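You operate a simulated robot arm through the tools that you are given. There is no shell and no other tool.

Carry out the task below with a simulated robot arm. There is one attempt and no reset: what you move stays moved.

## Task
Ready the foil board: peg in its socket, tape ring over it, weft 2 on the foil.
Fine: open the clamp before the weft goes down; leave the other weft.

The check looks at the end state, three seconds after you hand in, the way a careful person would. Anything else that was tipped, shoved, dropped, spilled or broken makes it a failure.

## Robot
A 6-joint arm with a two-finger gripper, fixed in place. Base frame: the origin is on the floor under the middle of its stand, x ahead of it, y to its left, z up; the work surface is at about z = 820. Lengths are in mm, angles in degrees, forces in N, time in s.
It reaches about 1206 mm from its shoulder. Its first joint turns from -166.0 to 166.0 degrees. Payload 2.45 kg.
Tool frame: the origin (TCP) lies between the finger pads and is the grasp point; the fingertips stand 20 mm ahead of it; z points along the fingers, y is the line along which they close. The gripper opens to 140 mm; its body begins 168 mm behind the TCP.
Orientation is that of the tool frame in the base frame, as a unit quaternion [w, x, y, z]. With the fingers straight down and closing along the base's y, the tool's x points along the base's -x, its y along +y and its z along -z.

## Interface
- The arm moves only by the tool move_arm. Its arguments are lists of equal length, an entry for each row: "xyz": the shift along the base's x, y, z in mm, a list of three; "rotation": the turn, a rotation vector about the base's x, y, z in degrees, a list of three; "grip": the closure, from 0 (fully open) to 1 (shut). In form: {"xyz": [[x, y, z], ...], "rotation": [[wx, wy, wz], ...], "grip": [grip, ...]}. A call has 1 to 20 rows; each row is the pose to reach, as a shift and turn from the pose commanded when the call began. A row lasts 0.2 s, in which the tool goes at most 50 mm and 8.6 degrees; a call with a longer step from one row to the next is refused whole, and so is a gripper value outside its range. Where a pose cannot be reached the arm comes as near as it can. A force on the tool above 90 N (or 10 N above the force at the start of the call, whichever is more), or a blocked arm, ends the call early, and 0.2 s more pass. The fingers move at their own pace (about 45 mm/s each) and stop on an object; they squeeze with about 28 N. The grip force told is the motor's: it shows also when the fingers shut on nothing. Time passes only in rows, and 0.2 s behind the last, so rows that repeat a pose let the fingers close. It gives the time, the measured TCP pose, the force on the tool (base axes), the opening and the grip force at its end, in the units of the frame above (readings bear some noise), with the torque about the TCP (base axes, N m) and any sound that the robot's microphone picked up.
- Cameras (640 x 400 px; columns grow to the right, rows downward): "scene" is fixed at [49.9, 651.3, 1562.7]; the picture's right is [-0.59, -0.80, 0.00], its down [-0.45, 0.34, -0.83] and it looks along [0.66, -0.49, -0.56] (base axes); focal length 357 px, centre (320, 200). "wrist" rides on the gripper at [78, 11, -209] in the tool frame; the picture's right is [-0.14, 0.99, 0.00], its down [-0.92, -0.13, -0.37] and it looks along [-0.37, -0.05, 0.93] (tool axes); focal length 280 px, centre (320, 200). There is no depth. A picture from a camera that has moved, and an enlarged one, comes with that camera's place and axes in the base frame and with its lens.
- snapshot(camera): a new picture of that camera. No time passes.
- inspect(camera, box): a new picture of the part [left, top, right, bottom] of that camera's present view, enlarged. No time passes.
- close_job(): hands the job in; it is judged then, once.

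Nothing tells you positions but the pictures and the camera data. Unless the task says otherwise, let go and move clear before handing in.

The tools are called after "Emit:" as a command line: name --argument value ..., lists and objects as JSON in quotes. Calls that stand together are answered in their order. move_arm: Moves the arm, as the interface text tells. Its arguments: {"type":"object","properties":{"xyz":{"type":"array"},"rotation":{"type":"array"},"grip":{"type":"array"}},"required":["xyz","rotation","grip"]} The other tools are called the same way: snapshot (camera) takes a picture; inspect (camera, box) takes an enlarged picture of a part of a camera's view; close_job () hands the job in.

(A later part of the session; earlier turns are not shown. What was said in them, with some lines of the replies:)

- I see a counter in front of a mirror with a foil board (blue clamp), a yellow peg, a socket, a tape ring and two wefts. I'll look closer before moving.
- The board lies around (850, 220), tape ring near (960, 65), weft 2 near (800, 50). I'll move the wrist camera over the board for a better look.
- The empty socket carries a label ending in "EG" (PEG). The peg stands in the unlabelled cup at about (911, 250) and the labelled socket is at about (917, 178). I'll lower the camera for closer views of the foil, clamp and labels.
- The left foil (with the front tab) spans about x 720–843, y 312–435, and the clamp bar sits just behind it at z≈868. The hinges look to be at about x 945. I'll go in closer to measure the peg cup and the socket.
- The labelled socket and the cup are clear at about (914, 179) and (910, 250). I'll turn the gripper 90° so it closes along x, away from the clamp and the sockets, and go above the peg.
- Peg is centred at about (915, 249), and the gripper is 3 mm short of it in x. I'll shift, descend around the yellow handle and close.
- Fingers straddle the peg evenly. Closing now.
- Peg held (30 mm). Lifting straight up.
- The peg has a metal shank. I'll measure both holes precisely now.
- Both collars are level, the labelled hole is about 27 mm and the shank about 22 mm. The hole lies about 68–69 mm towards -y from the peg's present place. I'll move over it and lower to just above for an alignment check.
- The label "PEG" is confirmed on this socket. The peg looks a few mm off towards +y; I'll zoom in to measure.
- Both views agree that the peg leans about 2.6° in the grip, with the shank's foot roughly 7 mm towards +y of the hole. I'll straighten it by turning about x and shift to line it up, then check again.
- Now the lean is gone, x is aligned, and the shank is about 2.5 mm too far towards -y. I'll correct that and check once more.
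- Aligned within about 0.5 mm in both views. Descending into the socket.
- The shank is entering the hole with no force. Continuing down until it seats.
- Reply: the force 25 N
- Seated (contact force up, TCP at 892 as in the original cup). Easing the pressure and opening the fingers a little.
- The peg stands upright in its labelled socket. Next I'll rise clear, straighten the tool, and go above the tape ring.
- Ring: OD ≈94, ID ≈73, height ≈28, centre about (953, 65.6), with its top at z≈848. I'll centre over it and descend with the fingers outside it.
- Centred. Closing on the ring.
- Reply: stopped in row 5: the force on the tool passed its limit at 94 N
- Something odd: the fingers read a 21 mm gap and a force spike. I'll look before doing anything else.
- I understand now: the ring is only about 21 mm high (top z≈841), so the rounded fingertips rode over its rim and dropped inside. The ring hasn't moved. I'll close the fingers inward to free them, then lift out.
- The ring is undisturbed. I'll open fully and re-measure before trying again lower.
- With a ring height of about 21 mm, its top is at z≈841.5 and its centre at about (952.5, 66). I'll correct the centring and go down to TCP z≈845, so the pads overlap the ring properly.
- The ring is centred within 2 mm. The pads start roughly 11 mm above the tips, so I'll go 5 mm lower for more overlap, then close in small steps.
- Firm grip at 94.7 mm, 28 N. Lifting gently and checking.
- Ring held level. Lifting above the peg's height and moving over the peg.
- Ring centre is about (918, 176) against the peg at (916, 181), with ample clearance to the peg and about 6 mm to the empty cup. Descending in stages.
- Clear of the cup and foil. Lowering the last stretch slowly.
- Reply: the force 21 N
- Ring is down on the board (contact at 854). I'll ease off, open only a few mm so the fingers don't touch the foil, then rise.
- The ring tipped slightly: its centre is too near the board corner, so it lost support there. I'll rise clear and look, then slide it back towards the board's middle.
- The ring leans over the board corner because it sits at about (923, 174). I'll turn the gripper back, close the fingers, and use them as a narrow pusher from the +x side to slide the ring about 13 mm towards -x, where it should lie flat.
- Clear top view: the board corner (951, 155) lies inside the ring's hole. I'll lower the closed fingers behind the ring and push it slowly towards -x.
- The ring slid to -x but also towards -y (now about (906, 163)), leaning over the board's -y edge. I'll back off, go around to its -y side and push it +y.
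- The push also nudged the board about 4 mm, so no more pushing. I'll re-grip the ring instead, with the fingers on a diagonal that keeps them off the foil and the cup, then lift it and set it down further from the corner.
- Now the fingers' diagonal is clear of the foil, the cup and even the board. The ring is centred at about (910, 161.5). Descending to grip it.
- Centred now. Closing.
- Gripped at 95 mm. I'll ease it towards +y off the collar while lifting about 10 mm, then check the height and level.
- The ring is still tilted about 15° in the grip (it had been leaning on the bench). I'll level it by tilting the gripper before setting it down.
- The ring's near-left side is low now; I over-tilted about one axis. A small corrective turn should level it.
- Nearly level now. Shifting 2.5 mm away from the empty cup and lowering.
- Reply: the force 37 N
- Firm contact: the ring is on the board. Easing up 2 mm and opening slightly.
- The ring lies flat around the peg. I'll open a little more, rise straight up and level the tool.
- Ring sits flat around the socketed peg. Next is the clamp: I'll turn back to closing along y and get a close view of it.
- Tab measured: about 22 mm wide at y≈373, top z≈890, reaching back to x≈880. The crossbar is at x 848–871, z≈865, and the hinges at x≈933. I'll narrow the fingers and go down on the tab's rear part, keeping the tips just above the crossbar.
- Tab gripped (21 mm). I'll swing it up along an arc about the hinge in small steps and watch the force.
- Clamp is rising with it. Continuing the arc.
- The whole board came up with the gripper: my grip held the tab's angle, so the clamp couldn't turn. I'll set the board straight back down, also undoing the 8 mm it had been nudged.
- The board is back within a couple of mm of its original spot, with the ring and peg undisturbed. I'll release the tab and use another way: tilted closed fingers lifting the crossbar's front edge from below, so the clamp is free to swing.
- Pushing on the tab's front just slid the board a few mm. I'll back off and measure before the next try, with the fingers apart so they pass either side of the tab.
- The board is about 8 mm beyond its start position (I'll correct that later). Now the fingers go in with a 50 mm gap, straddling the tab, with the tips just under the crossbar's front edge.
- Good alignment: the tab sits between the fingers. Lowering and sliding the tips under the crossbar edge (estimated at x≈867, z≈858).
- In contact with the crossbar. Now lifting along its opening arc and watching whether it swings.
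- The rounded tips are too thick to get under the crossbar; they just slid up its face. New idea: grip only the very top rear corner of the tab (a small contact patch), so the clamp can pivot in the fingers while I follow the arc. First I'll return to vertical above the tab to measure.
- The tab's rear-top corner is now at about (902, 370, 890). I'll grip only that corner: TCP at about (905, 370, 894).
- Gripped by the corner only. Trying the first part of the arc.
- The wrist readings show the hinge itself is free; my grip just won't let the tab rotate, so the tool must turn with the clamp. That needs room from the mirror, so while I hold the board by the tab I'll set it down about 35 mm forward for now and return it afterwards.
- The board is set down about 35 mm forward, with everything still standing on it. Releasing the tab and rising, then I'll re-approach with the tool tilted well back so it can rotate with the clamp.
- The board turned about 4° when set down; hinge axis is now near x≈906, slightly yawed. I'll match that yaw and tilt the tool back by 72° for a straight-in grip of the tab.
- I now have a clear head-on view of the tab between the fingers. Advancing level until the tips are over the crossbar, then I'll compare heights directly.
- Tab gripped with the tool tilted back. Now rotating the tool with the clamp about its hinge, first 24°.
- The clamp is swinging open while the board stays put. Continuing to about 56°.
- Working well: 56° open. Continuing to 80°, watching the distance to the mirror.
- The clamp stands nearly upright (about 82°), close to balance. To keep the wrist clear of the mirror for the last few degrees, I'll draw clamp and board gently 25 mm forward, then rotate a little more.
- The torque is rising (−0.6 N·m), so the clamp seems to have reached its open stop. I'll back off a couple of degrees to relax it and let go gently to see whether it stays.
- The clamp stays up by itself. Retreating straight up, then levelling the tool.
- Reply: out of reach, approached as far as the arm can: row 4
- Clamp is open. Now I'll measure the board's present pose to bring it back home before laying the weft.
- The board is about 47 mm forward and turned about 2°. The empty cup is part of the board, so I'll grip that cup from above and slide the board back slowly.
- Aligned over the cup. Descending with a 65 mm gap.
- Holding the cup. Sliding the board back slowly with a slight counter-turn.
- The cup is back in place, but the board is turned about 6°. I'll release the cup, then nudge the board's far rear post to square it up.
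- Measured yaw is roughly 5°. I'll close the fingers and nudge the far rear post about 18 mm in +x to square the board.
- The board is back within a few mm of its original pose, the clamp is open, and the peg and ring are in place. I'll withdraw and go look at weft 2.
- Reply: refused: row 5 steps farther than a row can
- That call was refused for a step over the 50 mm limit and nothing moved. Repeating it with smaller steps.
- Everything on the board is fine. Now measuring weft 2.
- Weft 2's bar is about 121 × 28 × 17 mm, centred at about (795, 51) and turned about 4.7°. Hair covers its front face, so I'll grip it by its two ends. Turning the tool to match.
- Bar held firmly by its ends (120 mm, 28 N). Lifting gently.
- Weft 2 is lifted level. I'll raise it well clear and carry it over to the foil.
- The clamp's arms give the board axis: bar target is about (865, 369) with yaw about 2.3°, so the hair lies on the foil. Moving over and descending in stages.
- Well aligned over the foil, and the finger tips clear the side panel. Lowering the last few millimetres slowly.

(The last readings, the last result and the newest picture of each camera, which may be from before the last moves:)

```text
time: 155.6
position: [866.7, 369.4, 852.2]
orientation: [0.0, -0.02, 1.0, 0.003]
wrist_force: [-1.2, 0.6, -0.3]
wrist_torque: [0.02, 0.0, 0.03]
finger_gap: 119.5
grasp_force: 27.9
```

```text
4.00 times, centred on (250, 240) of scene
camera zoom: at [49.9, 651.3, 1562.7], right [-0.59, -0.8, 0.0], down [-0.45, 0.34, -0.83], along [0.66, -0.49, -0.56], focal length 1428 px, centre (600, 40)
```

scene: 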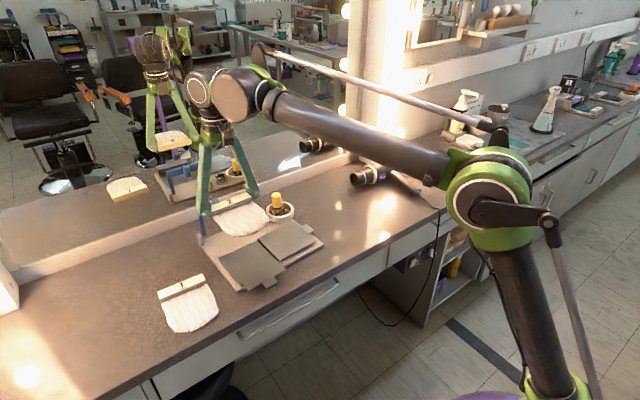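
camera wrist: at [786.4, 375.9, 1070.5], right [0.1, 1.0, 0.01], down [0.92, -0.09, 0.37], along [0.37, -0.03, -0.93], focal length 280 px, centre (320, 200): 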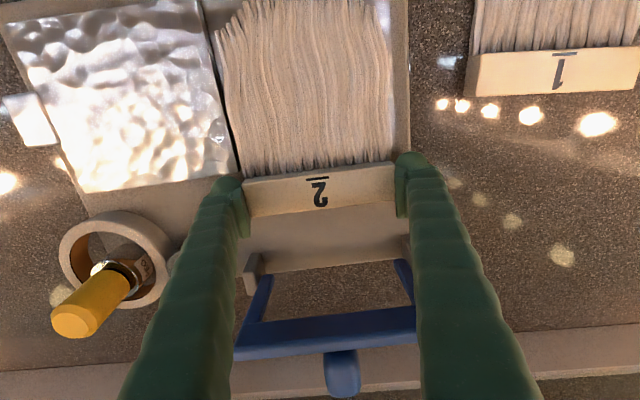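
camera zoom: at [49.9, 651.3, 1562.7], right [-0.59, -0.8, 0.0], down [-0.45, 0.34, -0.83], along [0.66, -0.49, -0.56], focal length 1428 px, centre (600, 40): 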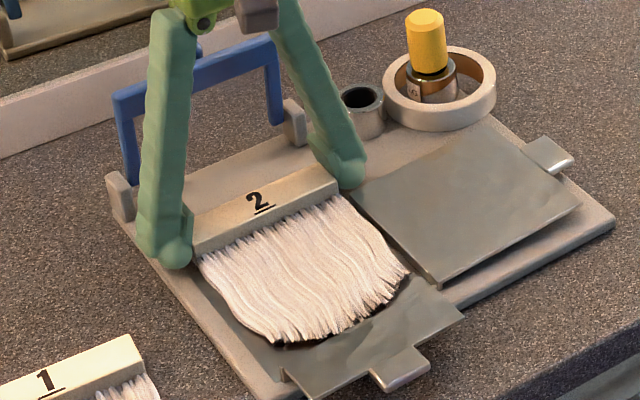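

Emit:
move_arm --xyz '[[0, 0, -1], [0, 0, -2], [0, 0, -3], [0, 0, -4], [0, 0, -5]]' --rotation '[[0, 0, 0], [0, 0, 0], [0, 0, 0], [0, 0, 0], [0, 0, 0]]' --grip '[0.22, 0.22, 0.22, 0.22, 0.22]'

Emit:
inspect --camera "scene" --box '[190, 190, 310, 290]'

Emit:
inspect --camera "wrist" --box '[180, 90, 430, 250]'

```text
time: 156.8
position: [864.5, 368.6, 848.5]
orientation: [0.001, -0.02, 1.0, 0.003]
wrist_force: [4.4, -1.2, 50.4]
wrist_torque: [-0.04, 0.36, -0.25]
finger_gap: 120.7
grasp_force: 28.7
```

```text
4.00 times, centred on (250, 240) of scene
camera zoom: at [49.9, 651.3, 1562.7], right [-0.59, -0.8, 0.0], down [-0.45, 0.34, -0.83], along [0.66, -0.49, -0.56], focal length 1428 px, centre (600, 40)
```

zoom: 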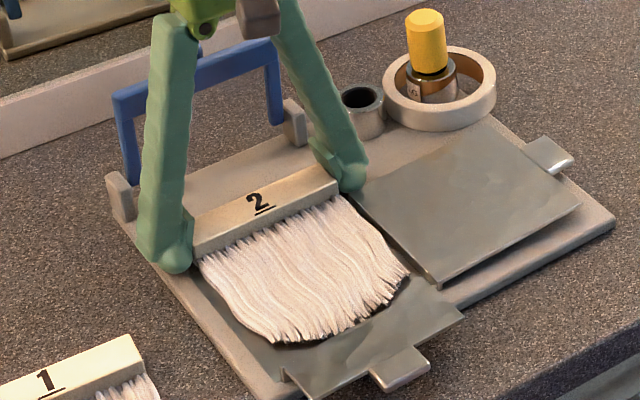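

```text
2.50 times, centred on (305, 170) of wrist
camera zoom: at [786.2, 375.0, 1058.4], right [0.1, 1.0, 0.01], down [0.92, -0.09, 0.37], along [0.37, -0.03, -0.93], focal length 701 px, centre (358, 275)
```

zoom: 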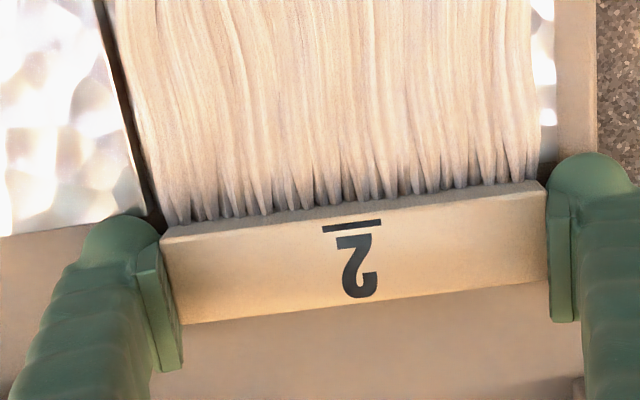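

Contact made (weft on the foil and board). Easing the pressure, then opening the fingers a little.

Emit:
move_arm --xyz '[[0, 0, 1], [0, 0, 2], [0, 0, 2.5], [0, 0, 2.5], [0, 0, 2.5]]' --rotation '[[0, 0, 0], [0, 0, 0], [0, 0, 0], [0, 0, 0], [0, 0, 0]]' --grip '[0.22, 0.22, 0.18, 0.12, 0.09]'

Emit:
inspect --camera "wrist" --box '[180, 90, 430, 250]'

Emit:
inspect --camera "scene" --box '[190, 190, 310, 290]'

```text
time: 158.0
position: [865.3, 367.9, 847.2]
orientation: [0.001, -0.02, 1.0, 0.003]
wrist_force: [-0.9, 0.4, 0.5]
wrist_torque: [0.01, 0.02, 0.01]
finger_gap: 127.6
grasp_force: 0.1
```

```text
2.50 times, centred on (305, 170) of wrist
camera zoom: at [786.5, 374.5, 1058.0], right [0.1, 1.0, 0.01], down [0.92, -0.09, 0.37], along [0.37, -0.03, -0.93], focal length 701 px, centre (358, 275)
```

zoom: 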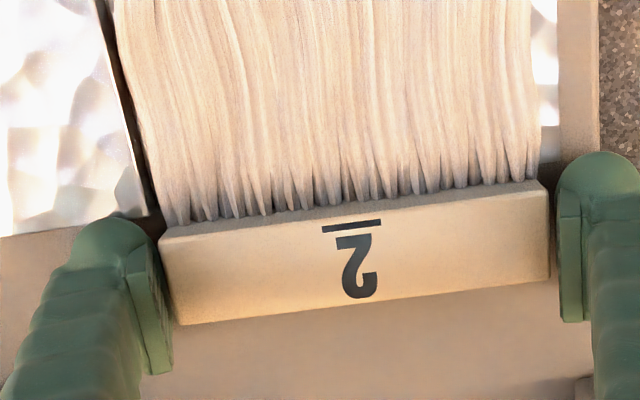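

```text
4.00 times, centred on (250, 240) of scene
camera zoom: at [49.9, 651.3, 1562.7], right [-0.59, -0.8, 0.0], down [-0.45, 0.34, -0.83], along [0.66, -0.49, -0.56], focal length 1428 px, centre (600, 40)
```

zoom: 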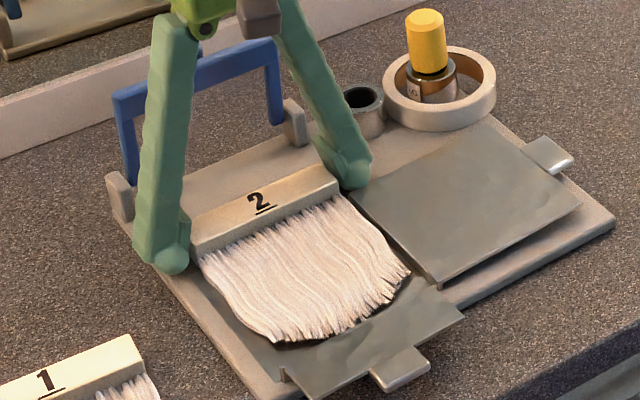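

Released. Rising straight up and moving clear.

Emit:
move_arm --xyz '[[0, 0, 5], [0, 0, 15], [0, 0, 40], [0, 0, 80], [0, 0, 120], [-10, 0, 150], [-40, 0, 165], [-75, 0, 170], [-75, 0, 170]]' --rotation '[[0, 0, 0], [0, 0, 0], [0, 0, 0], [0, 0, 0], [0, 0, 0], [0, 0, 0], [0, 0, 0], [0, 0, 0], [0, 0, 0]]' --grip '[0.07, 0.05, 0.05, 0.05, 0.05, 0, 0, 0, 0]'

Emit:
snapshot --camera "wrist"

Emit:
snapshot --camera "scene"

Emit:
inspect --camera "scene" --box '[180, 180, 330, 310]'

```text
time: 160.0
position: [791.1, 368.1, 1018.1]
orientation: [0.001, -0.021, 1.0, 0.002]
wrist_force: [-0.1, -0.6, 0.0]
wrist_torque: [0.01, 0.03, 0.04]
finger_gap: 140.0
grasp_force: 0.1
```

```text
taken
camera wrist: at [713.0, 374.1, 1229.1], right [0.1, 1.0, 0.01], down [0.92, -0.09, 0.37], along [0.37, -0.03, -0.93], focal length 280 px, centre (320, 200)
```

wrist: 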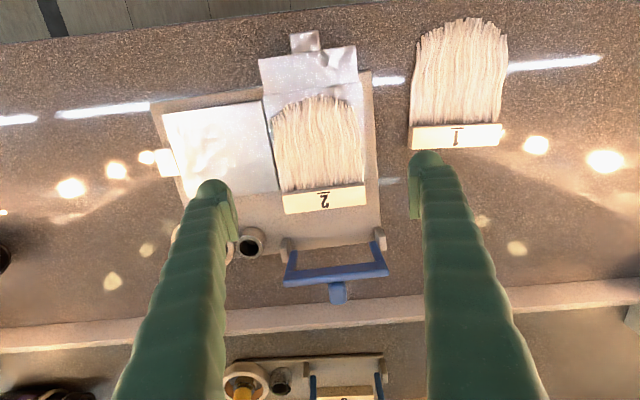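

```text
taken
```

scene: 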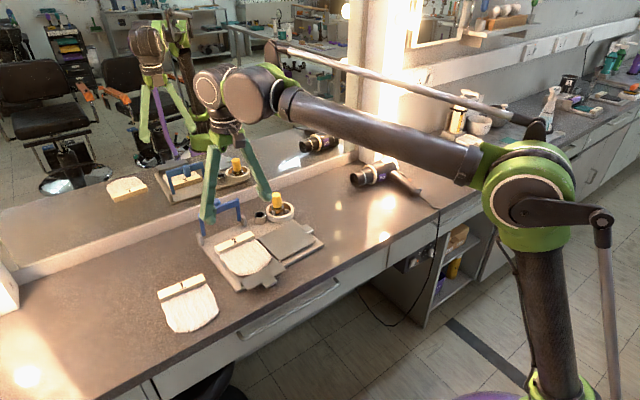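

```text
3.08 times, centred on (255, 245) of scene
camera zoom: at [49.9, 651.3, 1562.7], right [-0.59, -0.8, 0.0], down [-0.45, 0.34, -0.83], along [0.66, -0.49, -0.56], focal length 1098 px, centre (520, 62)
```

zoom: 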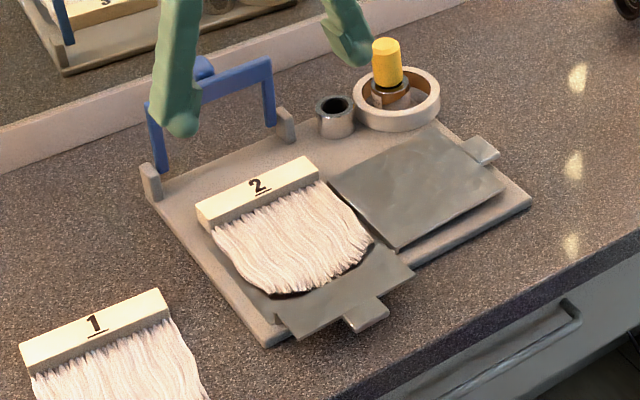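

Emit:
inspect --camera "wrist" --box '[140, 20, 400, 260]'

Emit:
inspect --camera "scene" --box '[195, 230, 305, 300]'

Emit:
inspect --camera "scene" --box '[255, 185, 325, 235]'

```text
1.67 times, centred on (270, 140) of wrist
camera zoom: at [713.0, 374.1, 1229.1], right [0.1, 1.0, 0.01], down [0.92, -0.09, 0.37], along [0.37, -0.03, -0.93], focal length 467 px, centre (403, 300)
```

zoom: 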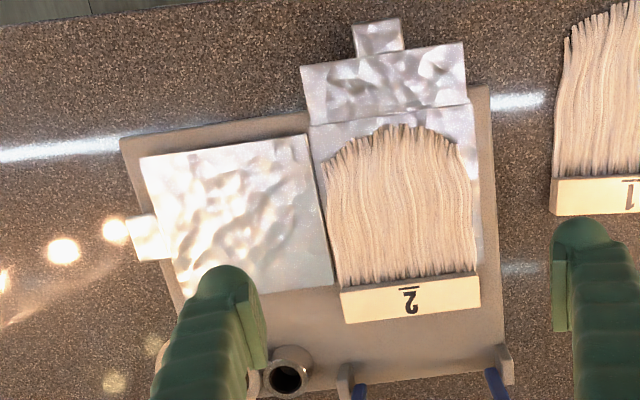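

```text
5.71 times, centred on (250, 265) of scene
camera zoom: at [49.9, 651.3, 1562.7], right [-0.59, -0.8, 0.0], down [-0.45, 0.34, -0.83], along [0.66, -0.49, -0.56], focal length 2039 px, centre (720, -171)
```

zoom: 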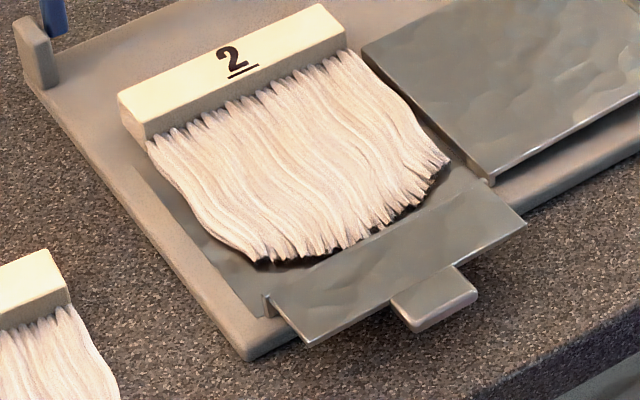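

```text
8.00 times, centred on (290, 210) of scene
camera zoom: at [49.9, 651.3, 1562.7], right [-0.59, -0.8, 0.0], down [-0.45, 0.34, -0.83], along [0.66, -0.49, -0.56], focal length 2855 px, centre (560, 120)
```

zoom: 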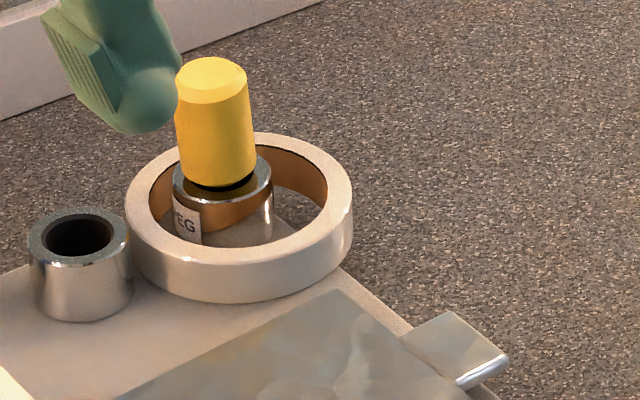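

The weft lies flat with its hair on the foil, the clamp is open, and the ring and peg are in place. I'll move the arm well clear and do a final check.

Emit:
move_arm --xyz '[[-15, 0, 40], [-30, -10, 80], [-50, -40, 100], [-70, -80, 100], [-90, -120, 100], [-110, -160, 100], [-130, -200, 100], [-150, -240, 100], [-160, -280, 100], [-165, -320, 100], [-168, -360, 100], [-168, -400, 100], [-168, -420, 100], [-168, -420, 100]]' --rotation '[[0, 0, 0], [0, 0, 0], [0, 0, 0], [0, 0, 0], [0, 0, 0], [0, 0, 0], [0, 0, 0], [0, 0, 0], [0, 0, 0], [0, 0, 0], [0, 0, 0], [0, 0, 0], [0, 0, 0], [0, 0, 0]]' --grip '[0, 0, 0, 0, 0, 0, 0, 0, 0, 0, 0, 0, 0, 0]'

Emit:
snapshot --camera "scene"

Emit:
inspect --camera "scene" --box '[140, 170, 380, 340]'

Emit:
inspect --camera "scene" --box '[190, 180, 330, 300]'

```text
time: 163.0
position: [620.9, -50.9, 1117.9]
orientation: [0.001, -0.02, 1.0, 0.002]
wrist_force: [-0.1, 0.5, -0.6]
wrist_torque: [0.02, 0.02, 0.05]
finger_gap: 140.1
grasp_force: 0.0
```

```text
taken
```

scene: 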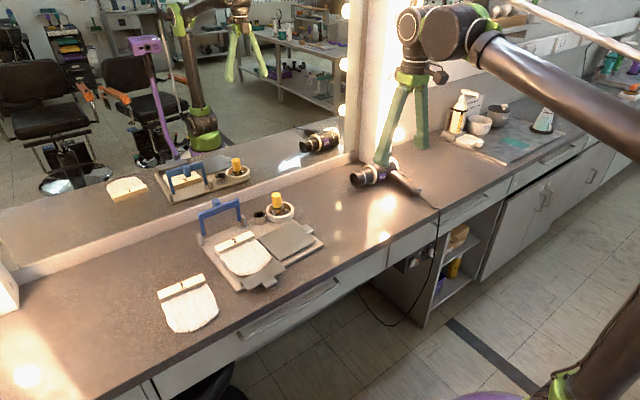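

```text
2.35 times, centred on (260, 255) of scene
camera zoom: at [49.9, 651.3, 1562.7], right [-0.59, -0.8, 0.0], down [-0.45, 0.34, -0.83], along [0.66, -0.49, -0.56], focal length 840 px, centre (461, 71)
```

zoom: 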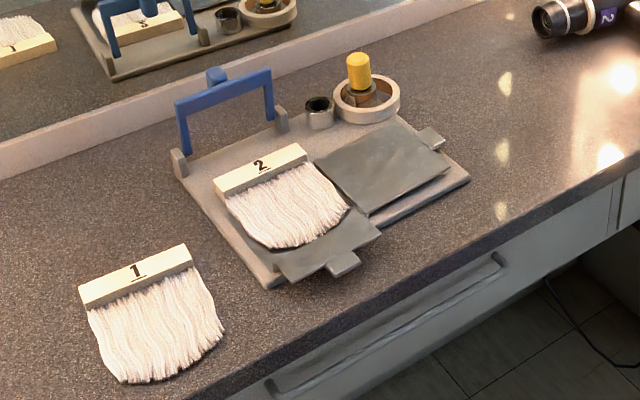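

```text
3.33 times, centred on (260, 240) of scene
camera zoom: at [49.9, 651.3, 1562.7], right [-0.59, -0.8, 0.0], down [-0.45, 0.34, -0.83], along [0.66, -0.49, -0.56], focal length 1190 px, centre (520, 67)
```

zoom: 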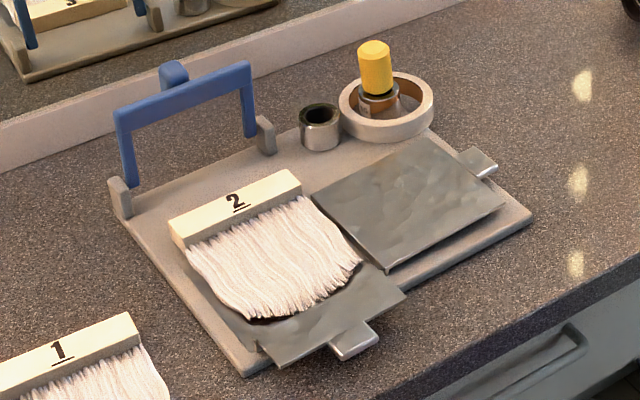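

The final view shows all the requested pieces in place:
- The peg stands in the PEG socket with the tape ring lying around it.
- The clamp stays open.
- Weft 2 has its hair on the foil.
- Weft 1 is where it started, and the board is within a few mm of its original spot.

The arm is clear, so I'm handing in.

Emit:
close_job

```text
The job is handed in.
```

I've handed the job in: the foil board is set up as asked, and the last pictures show everything in place.

- **Peg:** it stands upright and fully down in the socket labelled PEG.
- **Tape ring:** it lies flat on the board around the peg. My first attempt sat too close to the board's corner and tipped, so I lifted it and set it down again.
- **Clamp:** it was opened before the weft went down, and it stays up by itself at about 80–85°.
- **Weft 2:** its hair lies on the foil. Its wooden bar sits just behind the foil's back edge, where the clamp bar would come down. I chose that spot because centring the whole weft on the foil would have put the bar clear of the clamp.
- **Weft 1:** it was not touched.

**Board was moved:** freeing the clamp was awkward. I lifted the board by accident once, then slid it forward to make room and pushed it back. It ended within about 5–10 mm and 2° of where it started, and everything on it stayed standing.
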